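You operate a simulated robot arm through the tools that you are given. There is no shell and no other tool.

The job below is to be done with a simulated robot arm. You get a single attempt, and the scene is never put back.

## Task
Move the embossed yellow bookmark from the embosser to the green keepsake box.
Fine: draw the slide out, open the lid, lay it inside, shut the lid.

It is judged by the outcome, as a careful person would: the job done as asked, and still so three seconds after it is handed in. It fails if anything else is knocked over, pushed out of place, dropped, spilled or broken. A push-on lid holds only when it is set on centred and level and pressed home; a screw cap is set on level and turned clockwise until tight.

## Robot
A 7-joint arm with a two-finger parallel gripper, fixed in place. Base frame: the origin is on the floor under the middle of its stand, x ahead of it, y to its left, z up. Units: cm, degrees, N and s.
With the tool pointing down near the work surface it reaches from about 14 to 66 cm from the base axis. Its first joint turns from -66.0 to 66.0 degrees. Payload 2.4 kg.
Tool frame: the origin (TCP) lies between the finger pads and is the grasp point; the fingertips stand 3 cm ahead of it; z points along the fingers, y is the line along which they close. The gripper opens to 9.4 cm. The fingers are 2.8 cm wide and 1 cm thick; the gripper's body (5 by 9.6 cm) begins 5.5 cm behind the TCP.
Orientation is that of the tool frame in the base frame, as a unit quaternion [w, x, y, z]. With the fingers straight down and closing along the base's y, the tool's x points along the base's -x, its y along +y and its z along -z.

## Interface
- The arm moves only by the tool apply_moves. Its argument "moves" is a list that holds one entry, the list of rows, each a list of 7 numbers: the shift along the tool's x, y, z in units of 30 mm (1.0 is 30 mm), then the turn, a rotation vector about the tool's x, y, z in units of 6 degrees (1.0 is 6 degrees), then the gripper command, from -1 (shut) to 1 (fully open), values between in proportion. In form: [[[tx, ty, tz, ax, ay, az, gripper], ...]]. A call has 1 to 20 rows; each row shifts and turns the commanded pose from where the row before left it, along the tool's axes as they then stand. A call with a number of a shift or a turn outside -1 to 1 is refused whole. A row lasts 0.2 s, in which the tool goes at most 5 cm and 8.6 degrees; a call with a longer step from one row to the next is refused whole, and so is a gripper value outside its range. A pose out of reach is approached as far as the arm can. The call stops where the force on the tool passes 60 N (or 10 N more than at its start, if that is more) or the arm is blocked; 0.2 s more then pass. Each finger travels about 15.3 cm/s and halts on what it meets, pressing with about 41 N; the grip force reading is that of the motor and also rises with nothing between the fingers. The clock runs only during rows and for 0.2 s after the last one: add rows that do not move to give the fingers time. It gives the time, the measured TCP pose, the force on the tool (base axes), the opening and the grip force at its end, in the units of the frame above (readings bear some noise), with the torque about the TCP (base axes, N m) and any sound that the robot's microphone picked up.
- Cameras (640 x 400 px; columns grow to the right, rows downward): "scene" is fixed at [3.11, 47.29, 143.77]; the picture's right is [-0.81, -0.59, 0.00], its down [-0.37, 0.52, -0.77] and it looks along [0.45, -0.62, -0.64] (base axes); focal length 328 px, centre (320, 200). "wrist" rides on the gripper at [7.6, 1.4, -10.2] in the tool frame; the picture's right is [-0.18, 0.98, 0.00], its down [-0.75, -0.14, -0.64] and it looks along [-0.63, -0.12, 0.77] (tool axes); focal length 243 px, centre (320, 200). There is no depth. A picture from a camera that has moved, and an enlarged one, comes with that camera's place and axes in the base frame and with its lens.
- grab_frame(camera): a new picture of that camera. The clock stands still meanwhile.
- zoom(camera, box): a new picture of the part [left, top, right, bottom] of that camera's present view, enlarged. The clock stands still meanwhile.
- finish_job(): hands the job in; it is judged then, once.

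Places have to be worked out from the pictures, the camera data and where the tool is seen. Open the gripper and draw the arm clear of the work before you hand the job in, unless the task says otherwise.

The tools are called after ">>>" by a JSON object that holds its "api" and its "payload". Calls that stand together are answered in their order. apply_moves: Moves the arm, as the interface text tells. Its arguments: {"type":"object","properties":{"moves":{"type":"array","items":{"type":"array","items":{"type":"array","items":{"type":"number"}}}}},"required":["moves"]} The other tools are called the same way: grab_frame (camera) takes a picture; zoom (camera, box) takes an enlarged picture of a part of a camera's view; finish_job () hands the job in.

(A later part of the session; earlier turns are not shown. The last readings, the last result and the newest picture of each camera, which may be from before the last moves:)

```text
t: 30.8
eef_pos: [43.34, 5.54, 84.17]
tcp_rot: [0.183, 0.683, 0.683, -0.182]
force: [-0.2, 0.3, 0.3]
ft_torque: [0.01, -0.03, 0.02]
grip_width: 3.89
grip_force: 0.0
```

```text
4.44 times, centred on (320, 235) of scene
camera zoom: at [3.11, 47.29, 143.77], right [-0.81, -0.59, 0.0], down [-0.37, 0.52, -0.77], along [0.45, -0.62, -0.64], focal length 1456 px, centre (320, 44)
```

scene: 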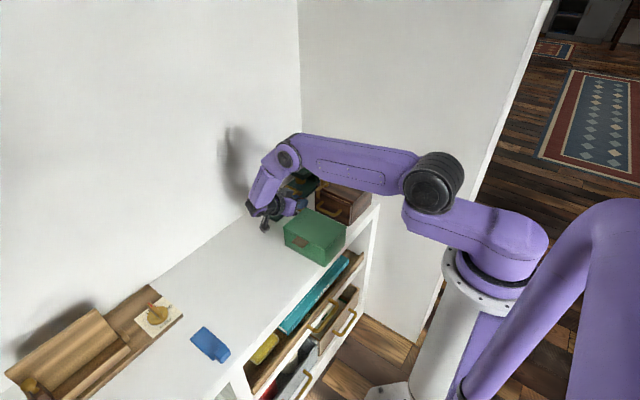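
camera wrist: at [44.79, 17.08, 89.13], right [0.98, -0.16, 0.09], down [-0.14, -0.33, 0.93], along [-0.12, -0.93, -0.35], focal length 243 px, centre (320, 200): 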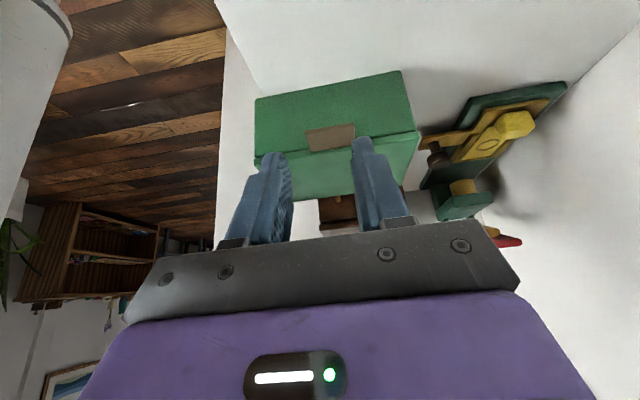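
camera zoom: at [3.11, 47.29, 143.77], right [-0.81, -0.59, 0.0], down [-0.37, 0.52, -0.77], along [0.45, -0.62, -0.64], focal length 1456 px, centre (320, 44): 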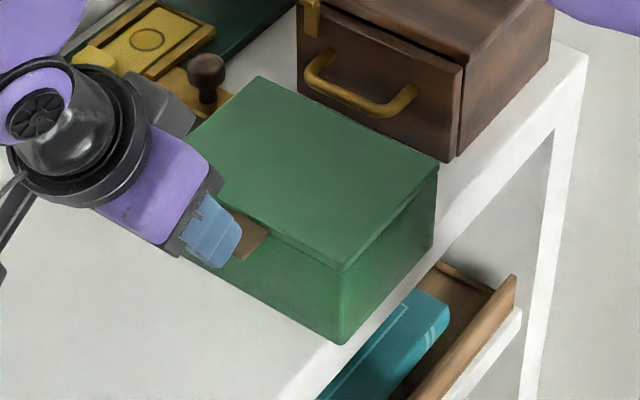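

The lid has a flat brown tab (x≈42–46, protruding in +y at z≈77), so it should hinge at the -y side. I'll turn the gripper half round (camera upward when the fingers point to -y) so closed fingertips can lift the tab from below.

>>> {"api": "apply_moves", "payload": {"moves": [[[0, 0, 0, 0, 1, 0, -0.5], [0, 0, 0, 0, 1, 0, -1], [0, 0, 0, 0, 1, 0, -1], [0, 0, 0, 0, 1, 0, -1], [0, 0, 0, 0, 1, 0, -1], [0.9, 0, -0.8, 0, 0, 0, -1], [0.9, 0, -0.8, 0, 0, 0, -1], [0, 0, 0, 0, 0, -1, -1], [0, 0, 0, 0, 0, -1, -1], [0, 0, 0, 0, 0, -1, -1], [0, 0, 0, 0, 0, -1, -1], [0, 0, 0, 0, 0, -1, -1], [0, 0, 0, 0, 0, -1, -1], [0, 0, 0, 0, 0, -1, -1], [0, 0, 0, 0, 0, -1, -1], [0, 0, 0, 0, 0, -1, -1], [0, 0, 0, 0, 0, -1, -1], [0, 0, 0, 0, 0, -1, -1], [0, 0, 0, 0, 0, -1, -1], [0, 0, 0, 0, 0, -1, -1]]]}}

>>> {"api": "apply_moves", "payload": {"moves": [[[0, 0, 0, 0, 0, -1, -1], [0, 0, 0, 0, 0, -1, -1], [0, 0, 0, 0, 0, -1, -1], [0, 0, 0, 0, 0, -1, -1], [0, 0, 0, 0, 0, -1, -1], [0, 0, 0, 0, 0, -1, -1], [0, 0, 0, 0, 0, -1, -1], [0, 0, 0, 0, 0, -1, -1], [0, 0, 0, 0, 0, -1, -1], [0, 0, 0, 0, 0, -1, -1], [0, 0, 0, 0, 0, -1, -1], [0, 0, 0, 0, 0, -1, -1], [0, 0, 0, 0, 0, -1, -1], [0, 0, 0, 0, 0, -1, -1], [0, 0, 0, 0, 0, -1, -1], [0, 0, 0, 0, 0, -1, -1], [0, 0, 0, 0, 0, -1, -1], [0, 0, 0, 0, 0, 0, -1]]]}}

>>> {"api": "grab_frame", "payload": {"camera": "wrist"}}

>>> {"api": "grab_frame", "payload": {"camera": "scene"}}

```text
t: 35.0
eef_pos: [43.33, 11.03, 88.96]
tcp_rot: [0.0, 0.103, 0.995, 0.0]
force: [0.1, 0.5, 0.3]
ft_torque: [0.01, -0.02, 0.01]
grip_width: 0.02
grip_force: 33.5
```

```text
t: 38.8
eef_pos: [43.28, 10.88, 88.93]
tcp_rot: [-0.001, 0.708, -0.706, 0.0]
force: [0.2, 0.0, -0.5]
ft_torque: [0.01, 0.02, 0.03]
grip_width: 0.01
grip_force: 32.8
```

```text
taken
camera wrist: at [41.86, 3.17, 99.16], right [-0.98, 0.18, 0.0], down [0.14, 0.75, 0.64], along [0.12, 0.63, -0.77], focal length 243 px, centre (320, 200)
```

wrist: 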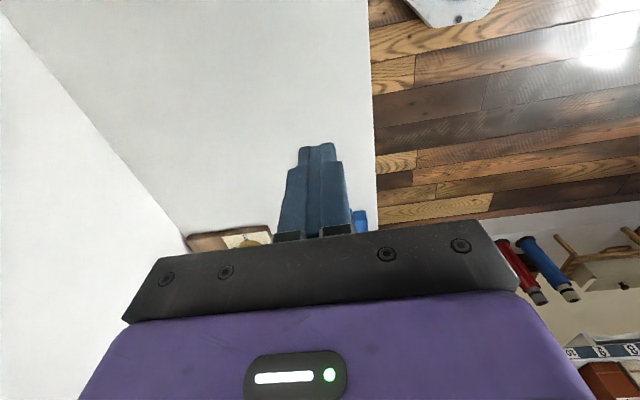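

```text
taken
```

scene: 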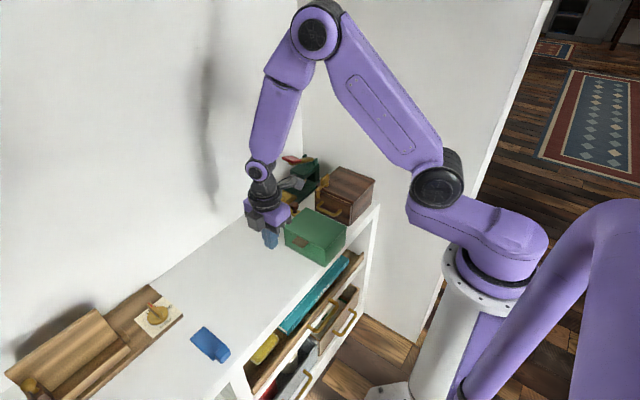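

Fingers are closed and the camera is now on the -y side. I tilt the tool so that the fingers point toward -y (75° from vertical), well in front of and above the box.

>>> {"api": "apply_moves", "payload": {"moves": [[[0, 0, 0, 0, 1, 0, -1], [0, 0, 0, 0, 1, 0, -1], [0, 0, 0, 0, 1, 0, -1], [0, 0, 0, 0, 1, 0, -1], [0, 0, 0, 0, 1, 0, -1], [0, 0, 0, 0, 1, 0, -1], [0, 0, 0, 0, 1, 0, -1], [0, 0, 0, 0, 1, 0, -1], [0, 0, 0, 0, 1, 0, -1], [0, 0, 0, 0, 1, 0, -1], [0, 0, 0, 0, 1, 0, -1], [0, 0, 0, 0, 1, 0, -1], [0, 0, 0, 0, 0.5, 0, -1], [0, 0, 0, 0, 0, 0, -1], [0, 0, 0, 0, 0, 0, -1]]]}}

>>> {"api": "grab_frame", "payload": {"camera": "wrist"}}

>>> {"api": "grab_frame", "payload": {"camera": "scene"}}

```text
t: 42.0
eef_pos: [43.36, 10.93, 89.08]
tcp_rot: [-0.43, -0.561, 0.561, -0.431]
force: [-0.3, -0.1, -0.3]
ft_torque: [-0.02, 0.01, -0.01]
grip_width: 0.0
grip_force: 33.7
```

```text
taken
camera wrist: at [41.92, 18.76, 98.97], right [-0.98, 0.05, -0.18], down [0.14, 0.81, -0.56], along [0.12, -0.58, -0.81], focal length 243 px, centre (320, 200)
```

wrist: 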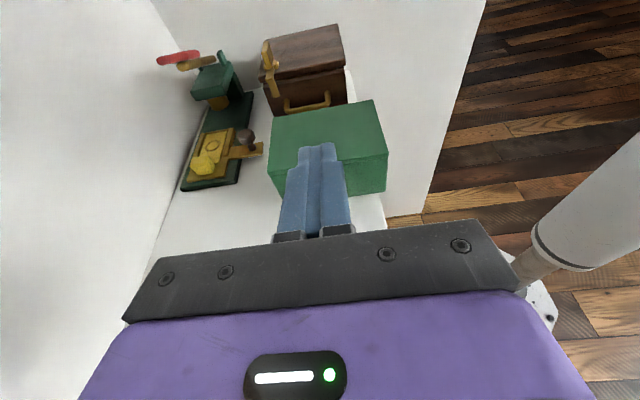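

```text
taken
```

scene: 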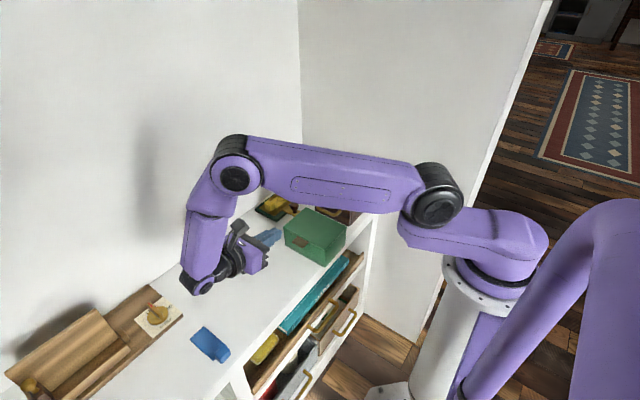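

Works well and the reach is fine; the wrist hangs back at y≈30 above the blue bookmark though, so I reduce the tilt to 68° for clearance and descend in front of the tab (stand-off about 3 cm).

>>> {"api": "apply_moves", "payload": {"moves": [[[0, 0, 0, 0, -0.583, 0, -1], [0, 0, 0, 0, -0.583, 0, -1], [-0.78, -0.043, 0.54, 0, 0, 0, -1], [-0.78, -0.043, 0.54, 0, 0, 0, -1], [-0.78, -0.043, 0.54, 0, 0, 0, -1], [-0.78, -0.043, 0.54, 0, 0, 0, -1], [0, 0, 0, 0, 0, 0, -1]]]}}

>>> {"api": "zoom", "payload": {"camera": "scene", "box": [250, 180, 370, 280]}}

>>> {"api": "grab_frame", "payload": {"camera": "scene"}}

>>> {"api": "grab_frame", "payload": {"camera": "wrist"}}

```text
t: 43.6
eef_pos: [43.74, 8.44, 77.72]
tcp_rot: [-0.395, -0.586, 0.586, -0.396]
force: [-0.9, -0.4, -0.6]
ft_torque: [-0.01, -0.01, 0.01]
grip_width: 0.0
grip_force: 33.2
```

```text
4.00 times, centred on (310, 230) of scene
camera zoom: at [3.11, 47.29, 143.77], right [-0.81, -0.59, 0.0], down [-0.37, 0.52, -0.77], along [0.45, -0.62, -0.64], focal length 1310 px, centre (360, 80)
```

zoom: 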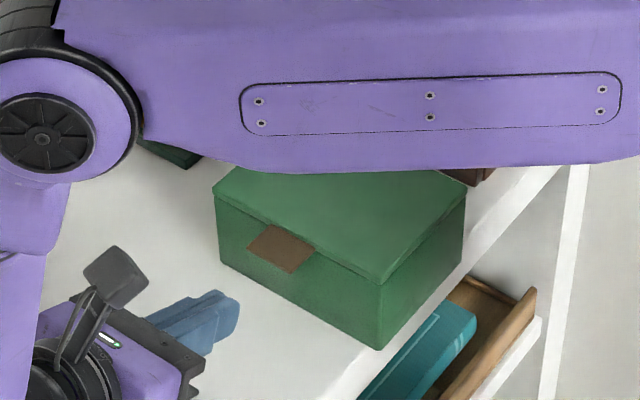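

```text
taken
```

scene: 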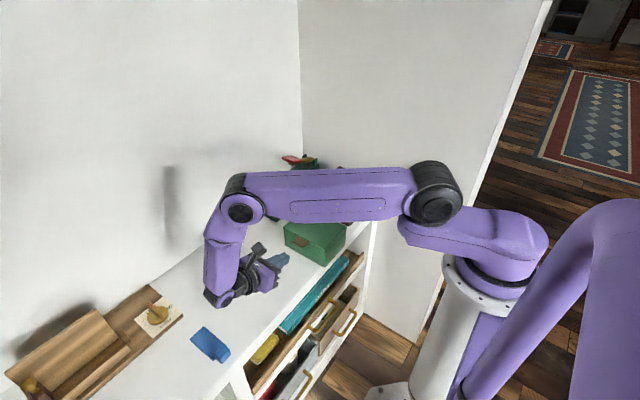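

```text
taken
camera wrist: at [42.37, 14.95, 88.67], right [-0.98, 0.07, -0.17], down [0.14, 0.88, -0.46], along [0.12, -0.47, -0.87], focal length 243 px, centre (320, 200)
```

wrist: 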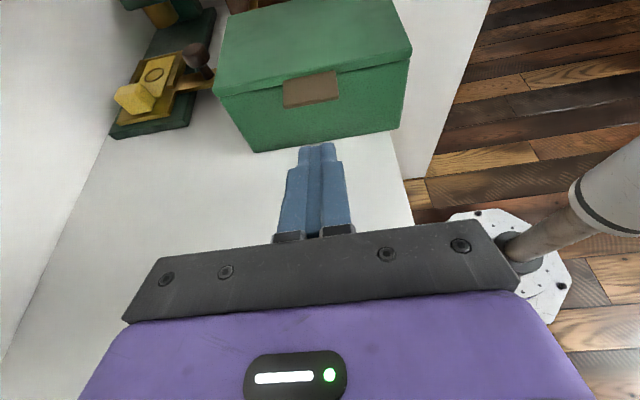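

Clear view of the box front now. I zoom in to triangulate the tab exactly.

>>> {"api": "zoom", "payload": {"camera": "wrist", "box": [210, 30, 420, 170]}}

>>> {"api": "zoom", "payload": {"camera": "scene", "box": [280, 210, 350, 270]}}

```text
2.86 times, centred on (315, 100) of wrist
camera zoom: at [42.37, 14.95, 88.67], right [-0.98, 0.07, -0.17], down [0.14, 0.88, -0.46], along [0.12, -0.47, -0.87], focal length 693 px, centre (334, 486)
```

zoom: 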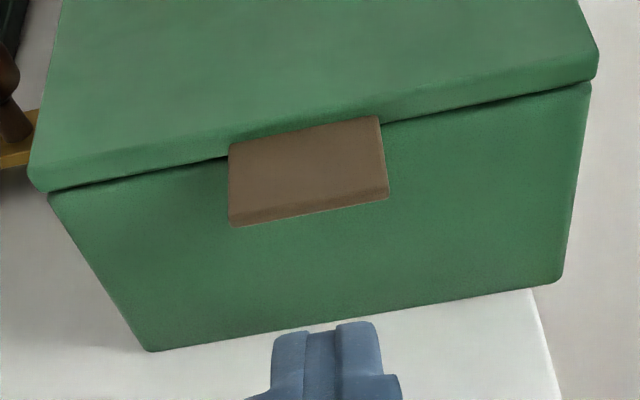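

```text
6.67 times, centred on (315, 240) of scene
camera zoom: at [3.11, 47.29, 143.77], right [-0.81, -0.59, 0.0], down [-0.37, 0.52, -0.77], along [0.45, -0.62, -0.64], focal length 2184 px, centre (353, -67)
```

zoom: 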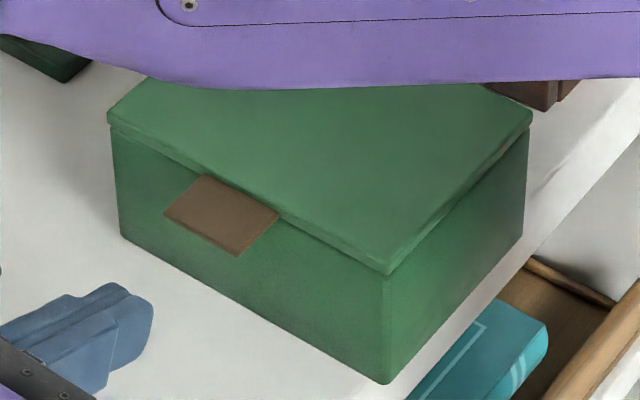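

Two wrist views triangulate the tab's outer edge at y≈1.6, z≈77.6 (x≈42–45.9), with the lid front at y≈-1.4 and the table at z≈70.3. I go slightly down and slide the closed fingertips under the tab.

>>> {"api": "apply_moves", "payload": {"moves": [[[-0.587, -0.067, 0.237, 0, 0, 0, -1], [0, 0, 0, 0, 0, 0, -1], [0.208, 0, 0.515, 0, 0, 0, -1], [0.208, 0, 0.515, 0, 0, 0, -1], [0.208, 0, 0.515, 0, 0, 0, -1], [0, 0, 0, 0, 0, 0, -1]]]}}

>>> {"api": "zoom", "payload": {"camera": "wrist", "box": [210, 30, 420, 170]}}

>>> {"api": "zoom", "payload": {"camera": "scene", "box": [270, 200, 350, 270]}}

```text
t: 45.0
eef_pos: [43.95, 3.45, 75.96]
tcp_rot: [0.394, 0.587, -0.586, 0.396]
force: [0.1, 0.0, 0.5]
ft_torque: [0.01, 0.0, 0.03]
grip_width: 0.0
grip_force: 33.3
```

```text
2.86 times, centred on (315, 100) of wrist
camera zoom: at [42.56, 9.83, 86.86], right [-0.98, 0.07, -0.17], down [0.14, 0.88, -0.46], along [0.12, -0.47, -0.87], focal length 693 px, centre (334, 486)
```

zoom: 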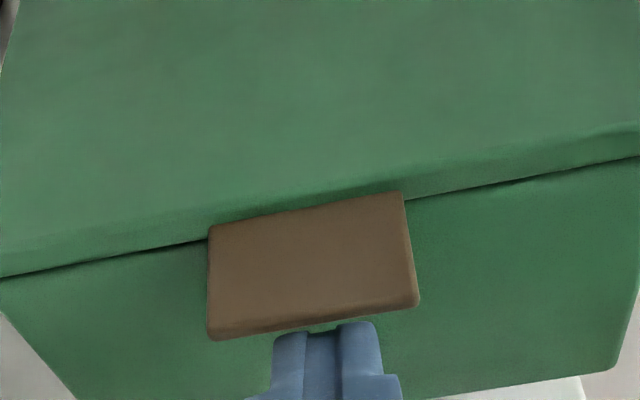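

```text
5.71 times, centred on (310, 235) of scene
camera zoom: at [3.11, 47.29, 143.77], right [-0.81, -0.59, 0.0], down [-0.37, 0.52, -0.77], along [0.45, -0.62, -0.64], focal length 1872 px, centre (377, 0)
```

zoom: 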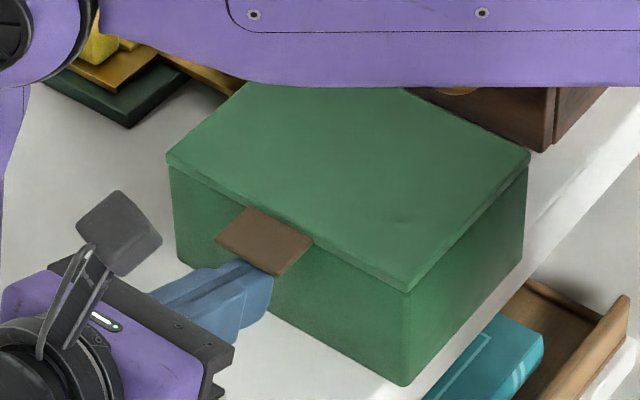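

The scene view shows the fingertips beneath the tab with no contact yet. I lift gently straight up 2 cm and check.

>>> {"api": "apply_moves", "payload": {"moves": [[[0.155, 0, -0.0625, 0, 0, 0, -1], [0.155, 0, -0.0625, 0, 0, 0, -1], [0.155, 0, -0.0625, 0, 0, 0, -1], [0.155, 0, -0.0625, 0, 0, 0, -1], [0, 0, 0, 0, 0, 0, -1]]]}}

>>> {"api": "zoom", "payload": {"camera": "scene", "box": [270, 200, 350, 270]}}

>>> {"api": "zoom", "payload": {"camera": "wrist", "box": [210, 30, 420, 170]}}

```text
t: 46.2
eef_pos: [44.07, 3.5, 78.1]
tcp_rot: [-0.395, -0.586, 0.587, -0.395]
force: [-0.1, -0.1, -0.5]
ft_torque: [0.0, -0.03, -0.03]
grip_width: 0.0
grip_force: 32.8
```

```text
5.71 times, centred on (310, 235) of scene
camera zoom: at [3.11, 47.29, 143.77], right [-0.81, -0.59, 0.0], down [-0.37, 0.52, -0.77], along [0.45, -0.62, -0.64], focal length 1872 px, centre (377, 0)
```

zoom: 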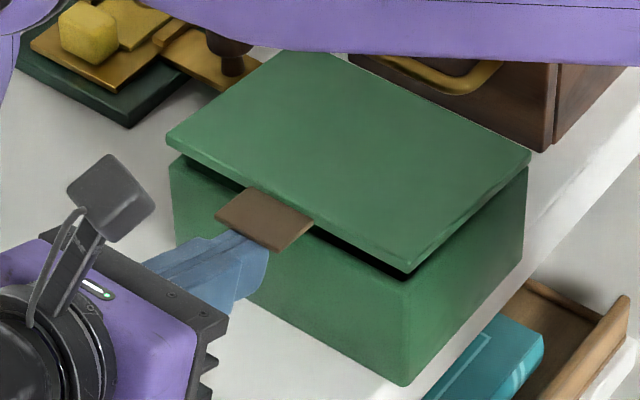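

```text
2.86 times, centred on (315, 100) of wrist
camera zoom: at [42.65, 9.95, 88.92], right [-0.98, 0.07, -0.17], down [0.14, 0.88, -0.46], along [0.12, -0.47, -0.87], focal length 693 px, centre (334, 486)
```

zoom: 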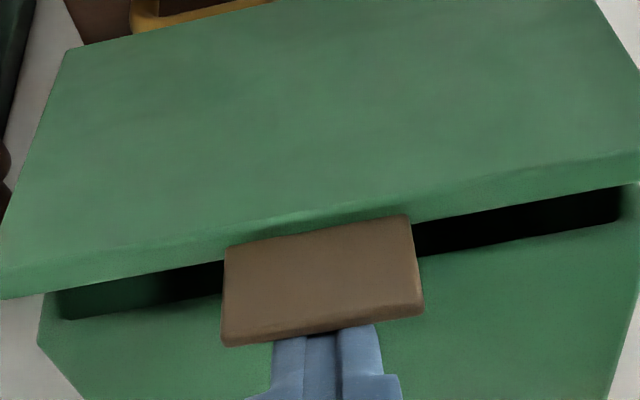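

The lid swings up easily on its rear hinge. I continue along the arc to about 40°.

>>> {"api": "apply_moves", "payload": {"moves": [[[0.431, 0, -0.061, 0, 0, 0, -1], [0.431, 0, -0.061, 0, 0, 0, -1], [0.431, 0, -0.061, 0, 0, 0, -1], [0.448, 0, 0.069, 0, 0, 0, -1], [0.448, 0, 0.069, 0, 0, 0, -1], [0.448, 0, 0.069, 0, 0, 0, -1], [0, 0, 0, 0, 0, 0, -1]]]}}

>>> {"api": "grab_frame", "payload": {"camera": "scene"}}

>>> {"api": "grab_frame", "payload": {"camera": "wrist"}}

```text
t: 47.8
eef_pos: [44.04, 0.47, 85.33]
tcp_rot: [-0.395, -0.586, 0.586, -0.396]
force: [-0.6, -0.3, -0.4]
ft_torque: [0.01, 0.0, 0.0]
grip_width: 0.0
grip_force: 33.1
```

```text
taken
```

scene: 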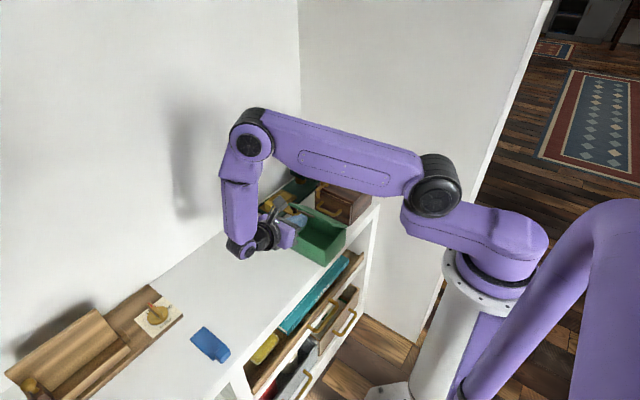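

```text
taken
camera wrist: at [42.53, 6.9, 96.21], right [-0.98, 0.07, -0.17], down [0.14, 0.88, -0.46], along [0.12, -0.47, -0.87], focal length 243 px, centre (320, 200)
```

wrist: 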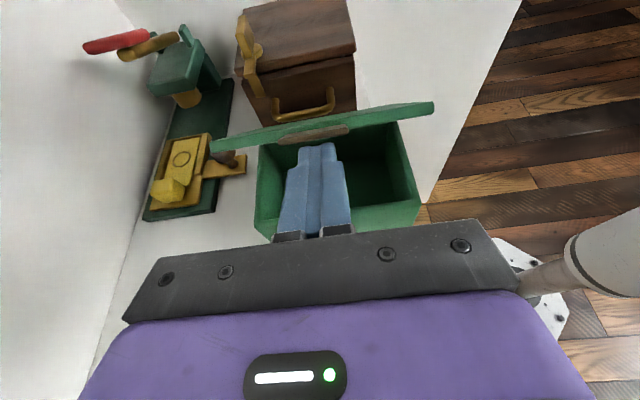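

Lid is well on the way up and the force stays near zero. I continue the arc to about 75°.

>>> {"api": "apply_moves", "payload": {"moves": [[[0.45, 0, 0.232, 0, 0, 0, -1], [0.45, 0, 0.232, 0, 0, 0, -1], [0.45, 0, 0.232, 0, 0, 0, -1], [0.265, 0, 0.269, 0, 0, 0, -1], [0.265, 0, 0.269, 0, 0, 0, -1], [0.265, 0, 0.269, 0, 0, 0, -1], [0, 0, 0, 0, 0, 0, -1]]]}}

>>> {"api": "grab_frame", "payload": {"camera": "scene"}}

>>> {"api": "grab_frame", "payload": {"camera": "wrist"}}

```text
t: 49.4
eef_pos: [44.01, -6.18, 89.63]
tcp_rot: [0.395, 0.586, -0.586, 0.396]
force: [0.5, -0.1, 0.5]
ft_torque: [-0.01, -0.01, 0.02]
grip_width: 0.0
grip_force: 32.9
```

```text
taken
```

scene: 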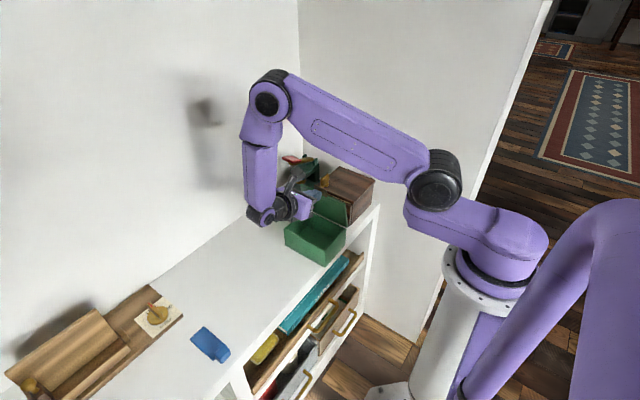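

```text
taken
camera wrist: at [42.63, 0.32, 100.37], right [-0.98, 0.07, -0.17], down [0.14, 0.88, -0.46], along [0.12, -0.47, -0.87], focal length 243 px, centre (320, 200)
```

wrist: 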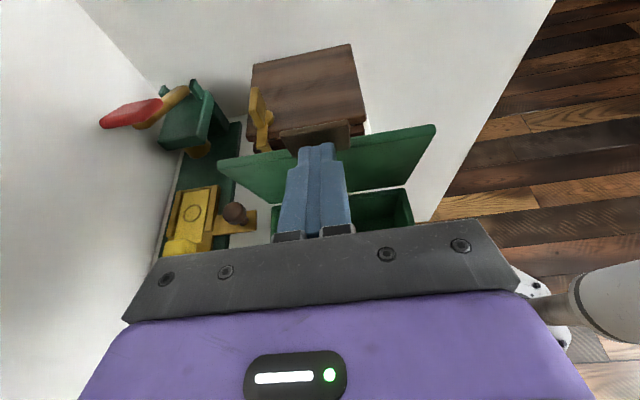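

Lid around 80°. I push on gently past vertical in small steps, watching for a stop.

>>> {"api": "apply_moves", "payload": {"moves": [[[0.18, 0, 0.327, 0, 0, 0, -1], [0.18, 0, 0.327, 0, 0, 0, -1], [0.18, 0, 0.327, 0, 0, 0, -1], [0, 0, 0, 0, 0, 0, -1]]]}}

>>> {"api": "grab_frame", "payload": {"camera": "wrist"}}

>>> {"api": "zoom", "payload": {"camera": "scene", "box": [240, 140, 400, 280]}}

```text
t: 50.4
eef_pos: [43.94, -9.53, 89.86]
tcp_rot: [-0.395, -0.586, 0.587, -0.395]
force: [-0.1, 0.3, -0.5]
ft_torque: [0.01, 0.02, -0.01]
grip_width: 0.03
grip_force: 33.0
```

```text
taken
camera wrist: at [42.59, -3.05, 100.8], right [-0.98, 0.07, -0.17], down [0.14, 0.88, -0.46], along [0.12, -0.47, -0.87], focal length 243 px, centre (320, 200)
```

wrist: 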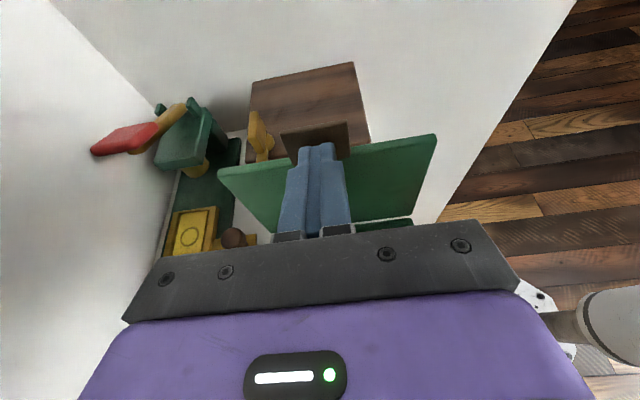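

```text
2.86 times, centred on (320, 210) of scene
camera zoom: at [3.11, 47.29, 143.77], right [-0.81, -0.59, 0.0], down [-0.37, 0.52, -0.77], along [0.45, -0.62, -0.64], focal length 936 px, centre (320, 171)
```

zoom: 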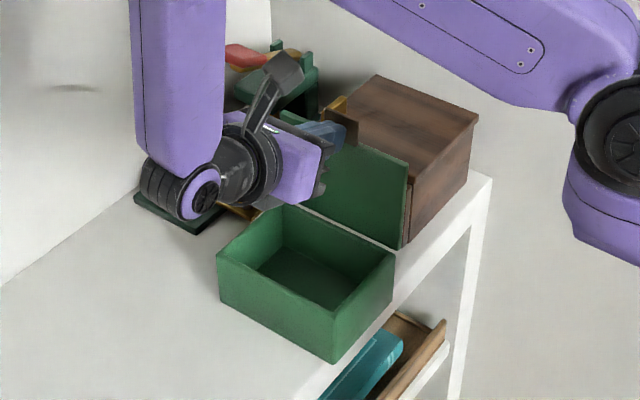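

The lid is about vertical with no resistance. I push another ~2.5 cm to bring it past vertical to its rest.

>>> {"api": "apply_moves", "payload": {"moves": [[[0.08, 0, 0.24, 0, 0, 0, -1], [0.08, 0, 0.24, 0, 0, 0, -1], [0.08, 0, 0.24, 0, 0, 0, -1], [0, 0, 0, 0, 0, 0, -1]]]}}

>>> {"api": "zoom", "payload": {"camera": "scene", "box": [240, 140, 400, 280]}}

>>> {"api": "grab_frame", "payload": {"camera": "wrist"}}

```text
t: 51.4
eef_pos: [43.84, -11.73, 89.83]
tcp_rot: [-0.395, -0.586, 0.587, -0.395]
force: [0.2, 0.0, -0.2]
ft_torque: [-0.01, 0.0, 0.02]
grip_width: 0.01
grip_force: 33.4
```

```text
2.86 times, centred on (320, 210) of scene
camera zoom: at [3.11, 47.29, 143.77], right [-0.81, -0.59, 0.0], down [-0.37, 0.52, -0.77], along [0.45, -0.62, -0.64], focal length 936 px, centre (320, 171)
```

zoom: 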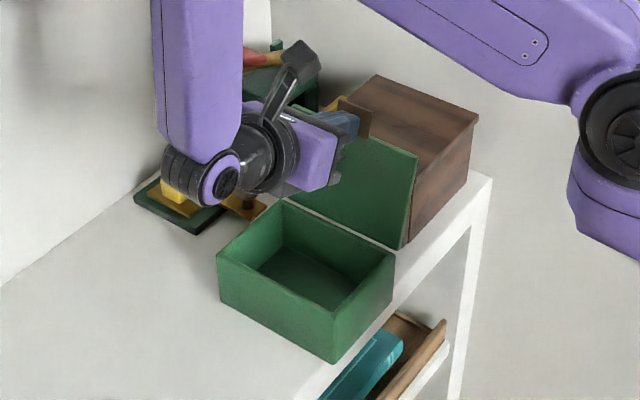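

```text
taken
camera wrist: at [42.5, -5.26, 100.69], right [-0.98, 0.07, -0.17], down [0.14, 0.88, -0.46], along [0.12, -0.47, -0.87], focal length 243 px, centre (320, 200)
```

wrist: 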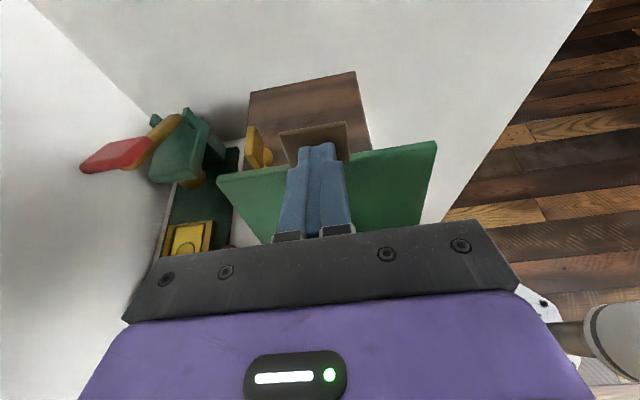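

The lid leans past vertical (~100°). I back off 1.5 cm to see whether it stays open by itself.

>>> {"api": "apply_moves", "payload": {"moves": [[[-0.19, 0, -0.46, 0, 0, 0, -1], [0, 0, 0, 0, 0, 0, -1], [0, 0, 0, 0, 0, 0, -1]]]}}

>>> {"api": "grab_frame", "payload": {"camera": "wrist"}}

>>> {"api": "zoom", "payload": {"camera": "scene", "box": [240, 140, 400, 280]}}

```text
t: 52.2
eef_pos: [44.04, -10.18, 89.85]
tcp_rot: [0.395, 0.587, -0.586, 0.395]
force: [-0.2, 0.3, -0.6]
ft_torque: [0.01, -0.01, -0.03]
grip_width: 0.01
grip_force: 33.0
```

```text
taken
camera wrist: at [42.54, -3.71, 100.7], right [-0.98, 0.07, -0.17], down [0.14, 0.88, -0.46], along [0.12, -0.47, -0.87], focal length 243 px, centre (320, 200)
```

wrist: 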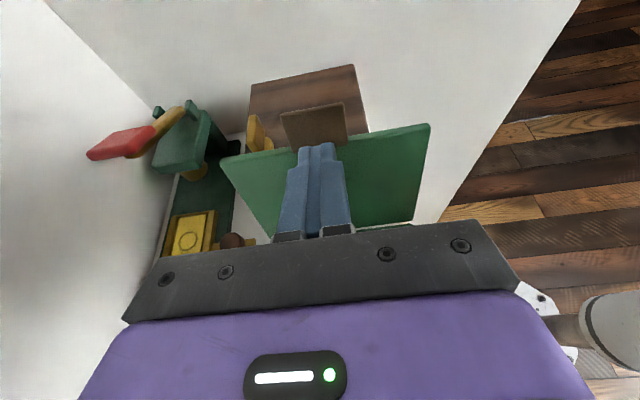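

```text
2.86 times, centred on (320, 210) of scene
camera zoom: at [3.11, 47.29, 143.77], right [-0.81, -0.59, 0.0], down [-0.37, 0.52, -0.77], along [0.45, -0.62, -0.64], focal length 936 px, centre (320, 171)
```

zoom: 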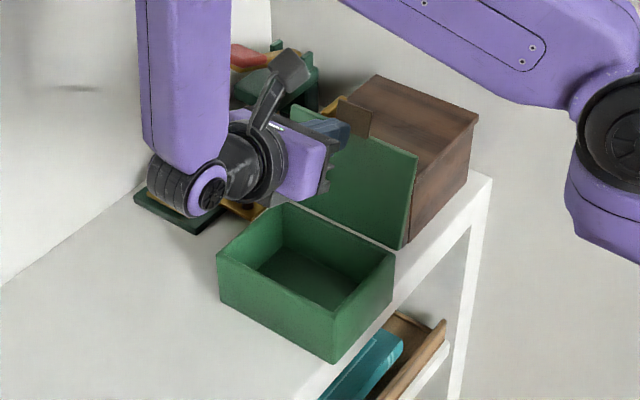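

The lid stays open on its own. I withdraw toward +y and up, then bring the tool back to vertical.

>>> {"api": "apply_moves", "payload": {"moves": [[[0.078, 0, -0.99, 0, 0, 0, -1], [0.078, 0, -0.99, 0, 0, 0, -1], [0.078, 0, -0.99, 0, 0, 0, -1], [0, 0, 0, 0, -1, 0, -1], [0, 0, 0, 0, -1, 0, -1], [0, 0, 0, 0, -1, 0, -1], [0, 0, 0, 0, -1, 0, -1], [0, 0, 0, 0, -1, 0, -1], [0, 0, 0, 0, -1, 0, -1], [0, 0, 0, 0, -1, 0, -1], [0, 0, 0, 0, -1, 0, -1], [0, 0, 0, 0, -1, 0, -1], [0, 0, 0, 0, -1, 0, -1], [0, 0, 0, 0, -1, 0, -1], [0, 0, 0, 0, -0.333, 0, -1], [0, 0, 0, 0, 0, 0, -1]]]}}

>>> {"api": "grab_frame", "payload": {"camera": "scene"}}

```text
t: 55.6
eef_pos: [43.94, -2.33, 93.65]
tcp_rot: [-0.002, 0.707, -0.707, 0.0]
force: [-0.3, 0.3, 0.3]
ft_torque: [-0.01, 0.0, -0.01]
grip_width: 0.0
grip_force: 33.0
```

```text
taken
```

scene: 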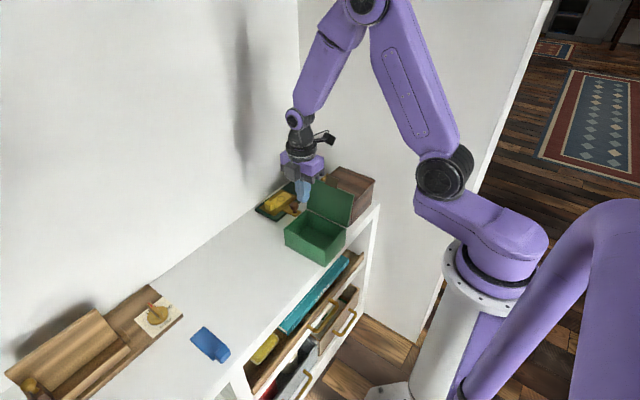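

Lid is still open. Now yaw the tool 180° back (camera to the +y side), opening the gripper to about 5 cm on the way.

>>> {"api": "apply_moves", "payload": {"moves": [[[0, 0, 0, 0, 0, 1, 0.06], [0, 0, 0, 0, 0, 1, 0.06], [0, 0, 0, 0, 0, 1, 0.06], [0, 0, 0, 0, 0, 1, 0.06], [0, 0, 0, 0, 0, 1, 0.06], [0, 0, 0, 0, 0, 1, 0.06], [0, 0, 0, 0, 0, 1, 0.06], [0, 0, 0, 0, 0, 1, 0.06], [0, 0, 0, 0, 0, 1, 0.06], [0, 0, 0, 0, 0, 1, 0.06], [0, 0, 0, 0, 0, 1, 0.06], [0, 0, 0, 0, 0, 1, 0.06], [0, 0, 0, 0, 0, 1, 0.06], [0, 0, 0, 0, 0, 1, 0.06], [0, 0, 0, 0, 0, 1, 0.06], [0, 0, 0, 0, 0, 1, 0.06]]]}}

>>> {"api": "apply_moves", "payload": {"moves": [[[0, 0, 0, 0, 0, 1, 0.06], [0, 0, 0, 0, 0, 1, 0.06], [0, 0, 0, 0, 0, 1, 0.06], [0, 0, 0, 0, 0, 1, 0.06], [0, 0, 0, 0, 0, 1, 0.06], [0, 0, 0, 0, 0, 1, 0.06], [0, 0, 0, 0, 0, 1, 0.06], [0, 0, 0, 0, 0, 1, 0.06], [0, 0, 0, 0, 0, 1, 0.06], [0, 0, 0, 0, 0, 1, 0.06], [0, 0, 0, 0, 0, 1, 0.06], [0, 0, 0, 0, 0, 1, 0.06], [0, 0, 0, 0, 0, 1, 0.06], [0, 0, 0, 0, 0, 1, 0.06], [0, 0.9, 0, 0, 0, 0, 0.06], [0, 0.9, 0, 0, 0, 0, 0.06], [0, 0.9, 0, 0, 0, 0, 0.06], [0, 0.9, 0, 0, 0, 0, 0.06], [0, 0.9, 0, 0, 0, 0, 0.06], [0, 0, 0, 0, 0, 0, 0.06]]]}}

>>> {"api": "grab_frame", "payload": {"camera": "wrist"}}

>>> {"api": "zoom", "payload": {"camera": "scene", "box": [240, 150, 370, 250]}}

```text
t: 59.0
eef_pos: [43.99, -2.32, 93.74]
tcp_rot: [0.001, 0.053, 0.999, 0.0]
force: [-0.2, 0.3, 0.1]
ft_torque: [0.0, 0.04, -0.02]
grip_width: 4.99
grip_force: 0.2
```

```text
t: 63.2
eef_pos: [57.67, -2.35, 93.66]
tcp_rot: [0.0, 0.707, 0.707, 0.0]
force: [0.0, 0.4, 0.3]
ft_torque: [0.03, -0.01, 0.0]
grip_width: 4.97
grip_force: 0.1
```

```text
taken
camera wrist: at [59.13, 5.21, 103.89], right [0.98, -0.18, 0.0], down [-0.14, -0.75, 0.64], along [-0.12, -0.63, -0.77], focal length 243 px, centre (320, 200)
```

wrist: 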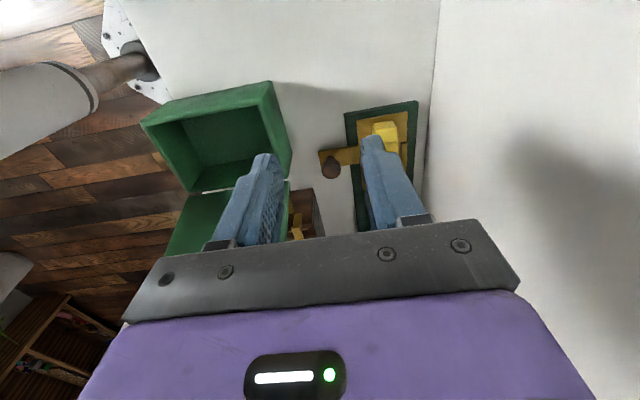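

```text
4.00 times, centred on (305, 200) of scene
camera zoom: at [3.11, 47.29, 143.77], right [-0.81, -0.59, 0.0], down [-0.37, 0.52, -0.77], along [0.45, -0.62, -0.64], focal length 1310 px, centre (380, 200)
```

zoom: 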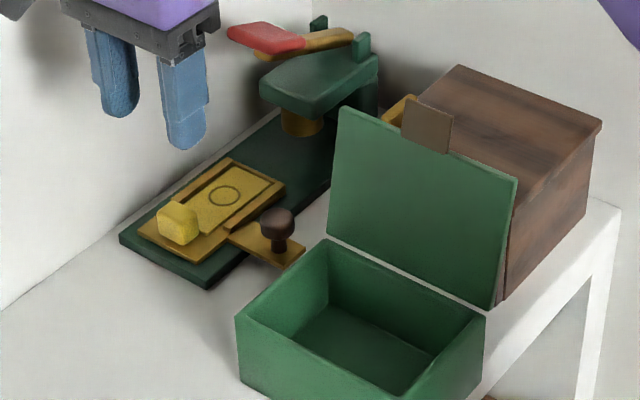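

Everything is clear in the scene view: bookmark with its ring on the slide, block tab at the +y end, lid open. I move toward x≈64.5 above it and look down between the fingers.

>>> {"api": "apply_moves", "payload": {"moves": [[[0, 0.77, 0, 0, 0, 0, 0.06], [0, 0.77, 0.5, 0, 0, 0, 0.06], [0, 0.77, 0.5, 0, 0, 0, 0.06], [0, 0, 0, 0, 0, 0, 0.06]]]}}

>>> {"api": "grab_frame", "payload": {"camera": "wrist"}}

>>> {"api": "zoom", "payload": {"camera": "wrist", "box": [240, 60, 400, 200]}}

>>> {"api": "zoom", "payload": {"camera": "scene", "box": [240, 150, 370, 250]}}

```text
t: 64.2
eef_pos: [64.54, -2.39, 90.65]
tcp_rot: [0.0, 0.707, 0.707, -0.001]
force: [-0.2, 0.0, 0.2]
ft_torque: [0.0, -0.03, 0.01]
grip_width: 4.97
grip_force: 0.2
```

```text
taken
camera wrist: at [66.02, 5.17, 100.84], right [0.98, -0.18, 0.0], down [-0.14, -0.75, 0.64], along [-0.12, -0.63, -0.77], focal length 243 px, centre (320, 200)
```

wrist: 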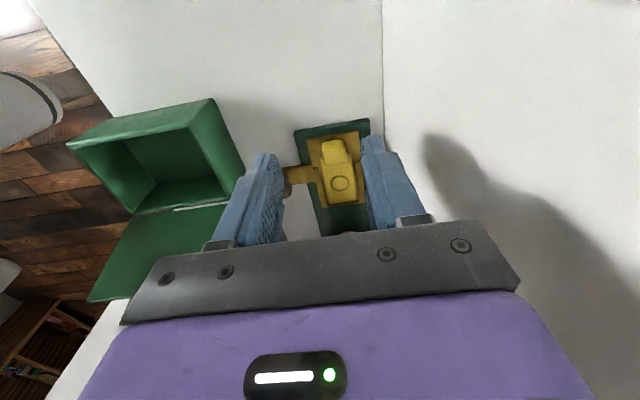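

```text
2.86 times, centred on (320, 130) of wrist
camera zoom: at [66.02, 5.17, 100.84], right [0.98, -0.18, 0.0], down [-0.14, -0.75, 0.64], along [-0.12, -0.63, -0.77], focal length 693 px, centre (320, 400)
```

zoom: 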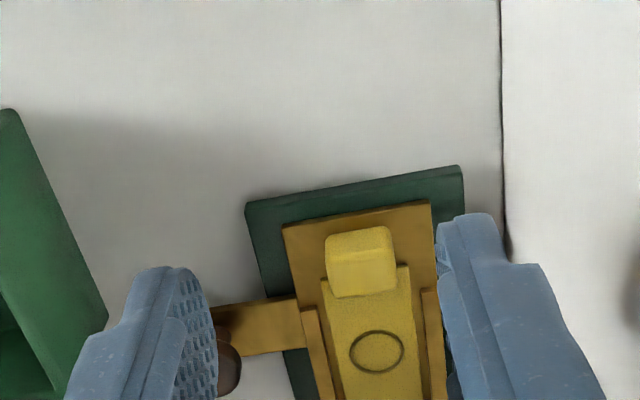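

```text
4.00 times, centred on (305, 200) of scene
camera zoom: at [3.11, 47.29, 143.77], right [-0.81, -0.59, 0.0], down [-0.37, 0.52, -0.77], along [0.45, -0.62, -0.64], focal length 1310 px, centre (380, 200)
```

zoom: 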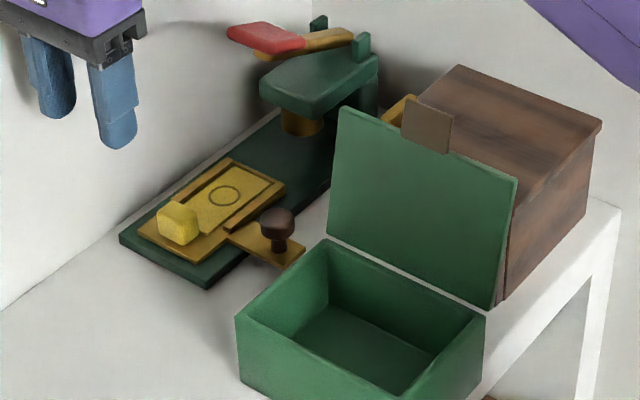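

The block top centre is ≈(65.0,-9.6,74.3), about 2.8 cm wide, rails start behind it. I descend to z≈80 above it and check alignment.

>>> {"api": "apply_moves", "payload": {"moves": [[[-0.575, 0.038, 0.8, 0, 0, 0, 0.06], [-0.575, 0.038, 0.8, 0, 0, 0, 0.06], [-0.575, 0.038, 0.8, 0, 0, 0, 0.06], [-0.575, 0.038, 0.8, 0, 0, 0, 0.06], [0, 0, 0, 0, 0, 0, 0.06]]]}}

>>> {"api": "zoom", "payload": {"camera": "wrist", "box": [240, 60, 400, 200]}}

>>> {"api": "zoom", "payload": {"camera": "scene", "box": [240, 150, 370, 250]}}

```text
t: 65.4
eef_pos: [64.78, -9.11, 81.21]
tcp_rot: [0.0, 0.708, 0.707, 0.0]
force: [0.8, -0.2, 0.1]
ft_torque: [0.03, 0.0, 0.0]
grip_width: 4.99
grip_force: 0.2
```

```text
2.86 times, centred on (320, 130) of wrist
camera zoom: at [66.24, -1.73, 91.43], right [0.98, -0.18, 0.0], down [-0.14, -0.75, 0.64], along [-0.12, -0.63, -0.77], focal length 693 px, centre (320, 400)
```

zoom: 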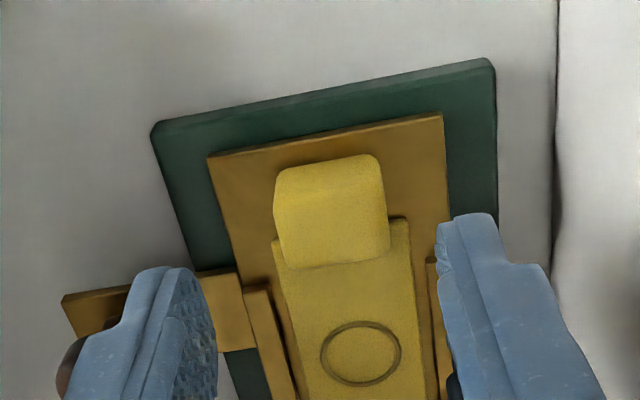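

```text
4.00 times, centred on (305, 200) of scene
camera zoom: at [3.11, 47.29, 143.77], right [-0.81, -0.59, 0.0], down [-0.37, 0.52, -0.77], along [0.45, -0.62, -0.64], focal length 1310 px, centre (380, 200)
```

zoom: 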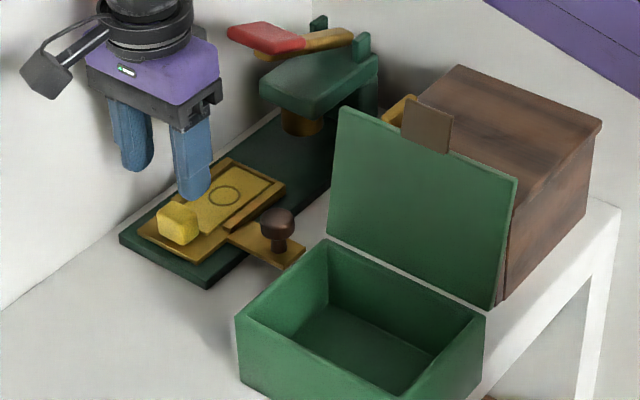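

Block confirmed at x 63.6–66.5, y -10.9–-8.7, top z≈74.4; rails begin only at y≈-12.5. I lower to z≈75.6 so the fingertips straddle the block just above the slide plate.

>>> {"api": "apply_moves", "payload": {"moves": [[[-0.054, 0.024, 0.5, 0, 0, 0, 0.06], [-0.054, 0.024, 0.5, 0, 0, 0, 0.06], [-0.054, 0.024, 0.5, 0, 0, 0, 0.06], [0, 0, 0.37, 0, 0, 0, 0.06], [0, 0, 0, 0, 0, 0, 0.06]]]}}

>>> {"api": "zoom", "payload": {"camera": "wrist", "box": [240, 60, 400, 200]}}

>>> {"api": "zoom", "payload": {"camera": "scene", "box": [240, 150, 340, 230]}}

```text
t: 66.6
eef_pos: [65.09, -9.57, 75.58]
tcp_rot: [0.0, 0.707, 0.708, 0.001]
force: [-0.2, 0.2, -0.7]
ft_torque: [0.0, 0.0, 0.0]
grip_width: 4.97
grip_force: 0.0
```

```text
2.86 times, centred on (320, 130) of wrist
camera zoom: at [66.5, -2.19, 85.75], right [0.98, -0.18, 0.0], down [-0.14, -0.75, 0.64], along [-0.12, -0.63, -0.77], focal length 693 px, centre (320, 400)
```

zoom: 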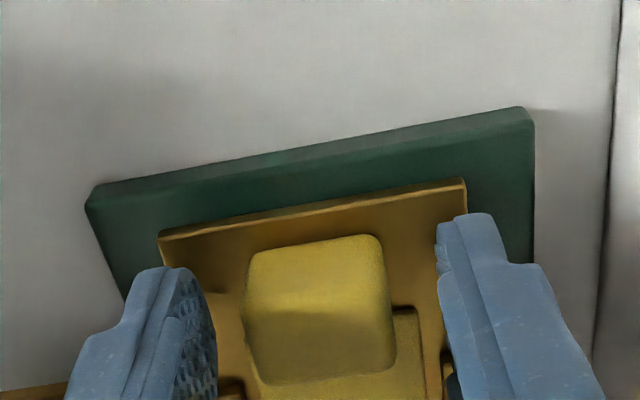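

```text
5.00 times, centred on (290, 190) of scene
camera zoom: at [3.11, 47.29, 143.77], right [-0.81, -0.59, 0.0], down [-0.37, 0.52, -0.77], along [0.45, -0.62, -0.64], focal length 1638 px, centre (470, 250)
```

zoom: 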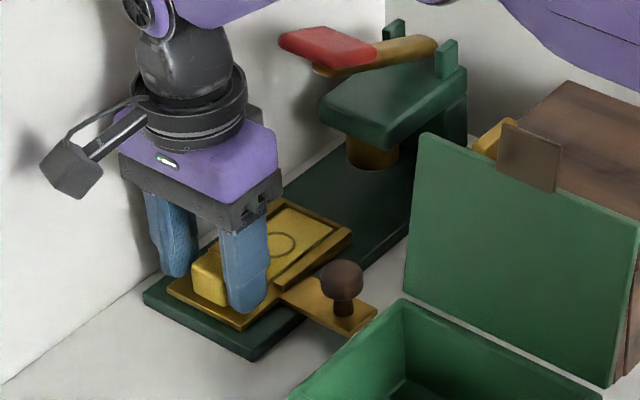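

The fingers straddle the block with no contact force. Close the gripper on it.

>>> {"api": "apply_moves", "payload": {"moves": [[[0, 0, 0, 0, 0, 0, -0.2], [0, 0, 0, 0, 0, 0, -0.4], [0, 0, 0, 0, 0, 0, -0.8], [0, 0, 0, 0, 0, 0, -1], [0, 0, 0, 0, 0, 0, -1]]]}}

>>> {"api": "zoom", "payload": {"camera": "wrist", "box": [240, 60, 400, 200]}}

```text
t: 67.8
eef_pos: [65.12, -9.61, 75.57]
tcp_rot: [0.0, 0.707, 0.707, -0.001]
force: [-0.2, -0.4, 0.1]
ft_torque: [0.02, 0.0, 0.02]
grip_width: 2.87
grip_force: 40.9
```

```text
2.86 times, centred on (320, 130) of wrist
camera zoom: at [66.5, -2.18, 85.75], right [0.98, -0.18, 0.0], down [-0.14, -0.75, 0.64], along [-0.12, -0.63, -0.77], focal length 693 px, centre (320, 400)
```

zoom: 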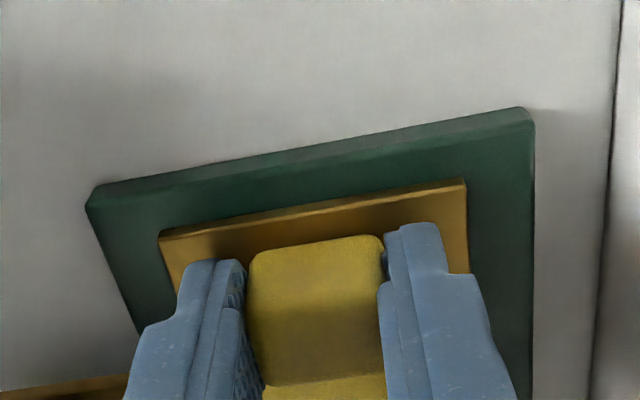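

Block gripped (2.87 cm, 41 N). Lift straight up slowly and check that the bookmark comes along.

>>> {"api": "apply_moves", "payload": {"moves": [[[0, 0, -0.2, 0, 0, 0, -1], [0, 0, -0.2, 0, 0, 0, -1], [0, 0, -0.3, 0, 0, 0, -1], [0, 0, -0.4, 0, 0, 0, -1], [0, 0, -0.4, 0, 0, 0, -1], [0, 0, -0.5, 0, 0, 0, -1], [0, 0, 0, 0, 0, 0, -1]]]}}

>>> {"api": "zoom", "payload": {"camera": "scene", "box": [240, 150, 340, 230]}}

>>> {"api": "grab_frame", "payload": {"camera": "wrist"}}

```text
t: 69.4
eef_pos: [65.19, -9.65, 81.66]
tcp_rot: [0.001, 0.707, 0.707, 0.0]
force: [0.4, -0.3, 0.2]
ft_torque: [0.02, -0.03, -0.01]
grip_width: 2.86
grip_force: 40.3
```

```text
5.00 times, centred on (290, 190) of scene
camera zoom: at [3.11, 47.29, 143.77], right [-0.81, -0.59, 0.0], down [-0.37, 0.52, -0.77], along [0.45, -0.62, -0.64], focal length 1638 px, centre (470, 250)
```

zoom: 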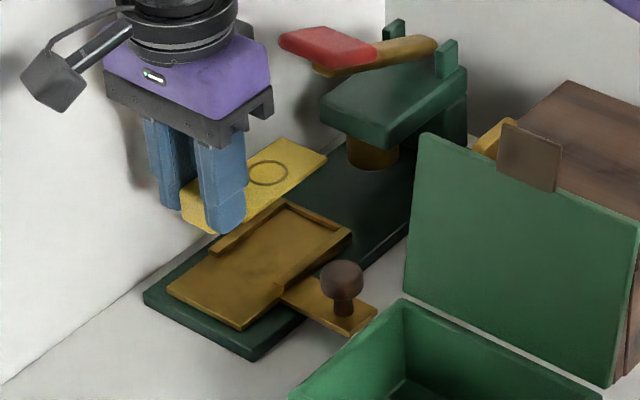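

```text
taken
camera wrist: at [66.6, -2.21, 91.84], right [0.98, -0.18, 0.0], down [-0.14, -0.75, 0.64], along [-0.12, -0.63, -0.77], focal length 243 px, centre (320, 200)
```

wrist: 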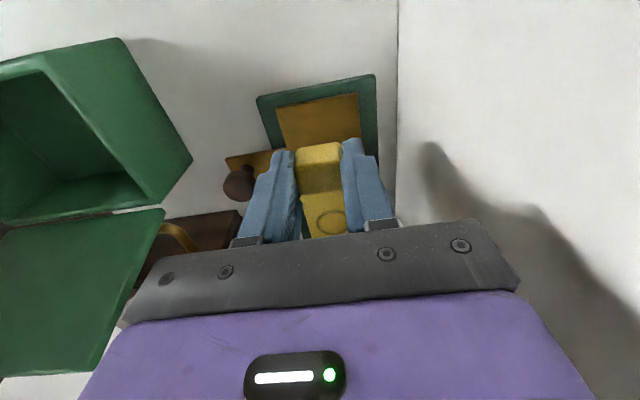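

The bookmark is held level; its far end is at y≈-18 below the press handle, so I first slide it out toward +y before lifting and moving away from the wall.

>>> {"api": "apply_moves", "payload": {"moves": [[[0.5, 0, 0, 0, 0, 0, -1], [0.8, 0, 0, 0, 0, 0, -1], [0.8, 0, 0, 0, 0, 0, -1], [0.8, 0, 0, 0, 0, 0, -1], [0.5, 0, 0, 0, 0, 0, -1], [0, -0.6, -0.4, 0, 0, 0, -1], [0, -0.8, -0.4, 0, 0, 0, -1], [0, -0.8, -0.4, 0, 0, 0, -1], [0, -0.8, -0.4, 0, 0, 0, -1], [0, -0.4, -0.2, 0, 0, 0, -1], [0, 0, 0, 0, 0, 0, -1]]]}}

>>> {"api": "grab_frame", "payload": {"camera": "scene"}}

>>> {"api": "grab_frame", "payload": {"camera": "wrist"}}

```text
t: 71.8
eef_pos: [54.79, 0.58, 86.95]
tcp_rot: [0.0, 0.708, 0.707, 0.0]
force: [-0.6, 0.1, -0.2]
ft_torque: [-0.02, 0.02, 0.01]
grip_width: 2.83
grip_force: 40.7
```

```text
taken
```

scene: 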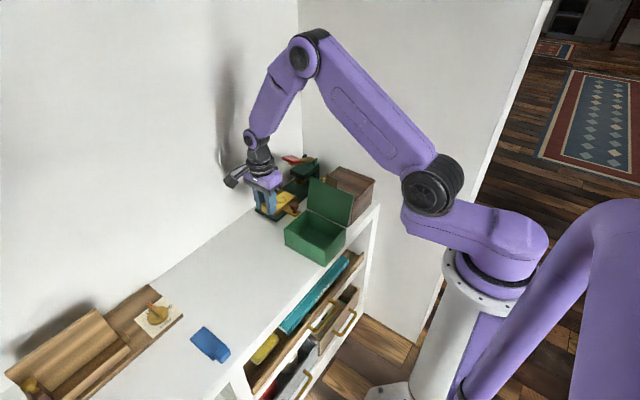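

```text
taken
camera wrist: at [56.3, 8.08, 97.12], right [0.98, -0.18, 0.0], down [-0.14, -0.75, 0.64], along [-0.12, -0.63, -0.77], focal length 243 px, centre (320, 200)
```

wrist: 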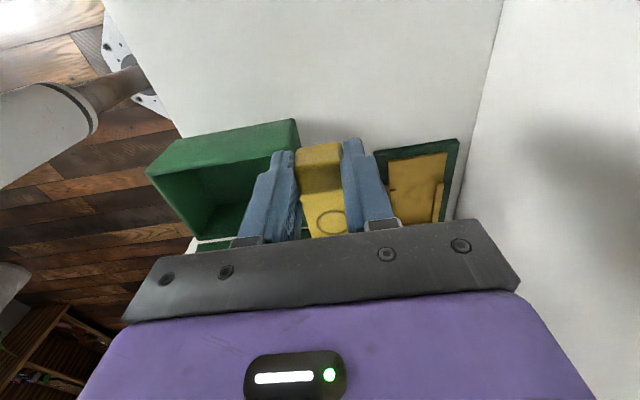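

The bookmark is clear of the press. Now turn the tool 90° so the bookmark's length lies along the box's long (x) side.

>>> {"api": "apply_moves", "payload": {"moves": [[[0, 0, 0, 0, 0, -1, -1], [0, 0, 0, 0, 0, -1, -1], [0, 0, 0, 0, 0, -1, -1], [0, 0, 0, 0, 0, -1, -1], [0, 0, 0, 0, 0, -1, -1], [0, 0, 0, 0, 0, -1, -1], [0, 0, 0, 0, 0, -1, -1], [0, 0, 0, 0, 0, -1, -1], [0, 0, 0, 0, 0, -1, -1], [0, 0, 0, 0, 0, -1, -1], [0, 0, 0, 0, 0, -1, -1], [0, 0, 0, 0, 0, -1, -1], [0, 0, 0, 0, 0, -1, -1], [0, 0, 0, 0, 0, -1, -1], [0, 0, 0, 0, 0, -1, -1], [0, 0, 0, 0, 0, 0, -1]]]}}

>>> {"api": "grab_frame", "payload": {"camera": "scene"}}

>>> {"api": "grab_frame", "payload": {"camera": "wrist"}}

```text
t: 75.2
eef_pos: [54.83, 0.5, 87.05]
tcp_rot: [-0.001, -0.001, 1.0, 0.0]
force: [-0.1, 0.3, -0.4]
ft_torque: [-0.04, 0.05, -0.01]
grip_width: 2.86
grip_force: 40.7
```

```text
taken
```

scene: 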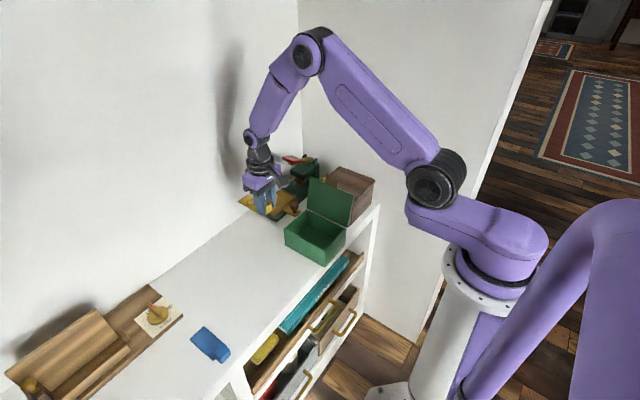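

```text
taken
camera wrist: at [47.3, 1.79, 97.18], right [0.18, 0.98, 0.0], down [0.75, -0.14, 0.64], along [0.63, -0.12, -0.77], focal length 243 px, centre (320, 200)
```

wrist: 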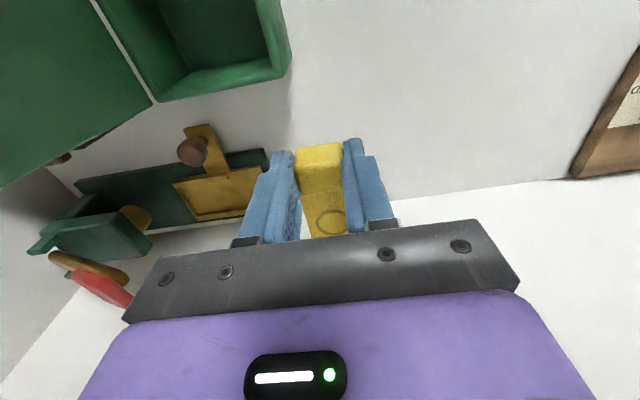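

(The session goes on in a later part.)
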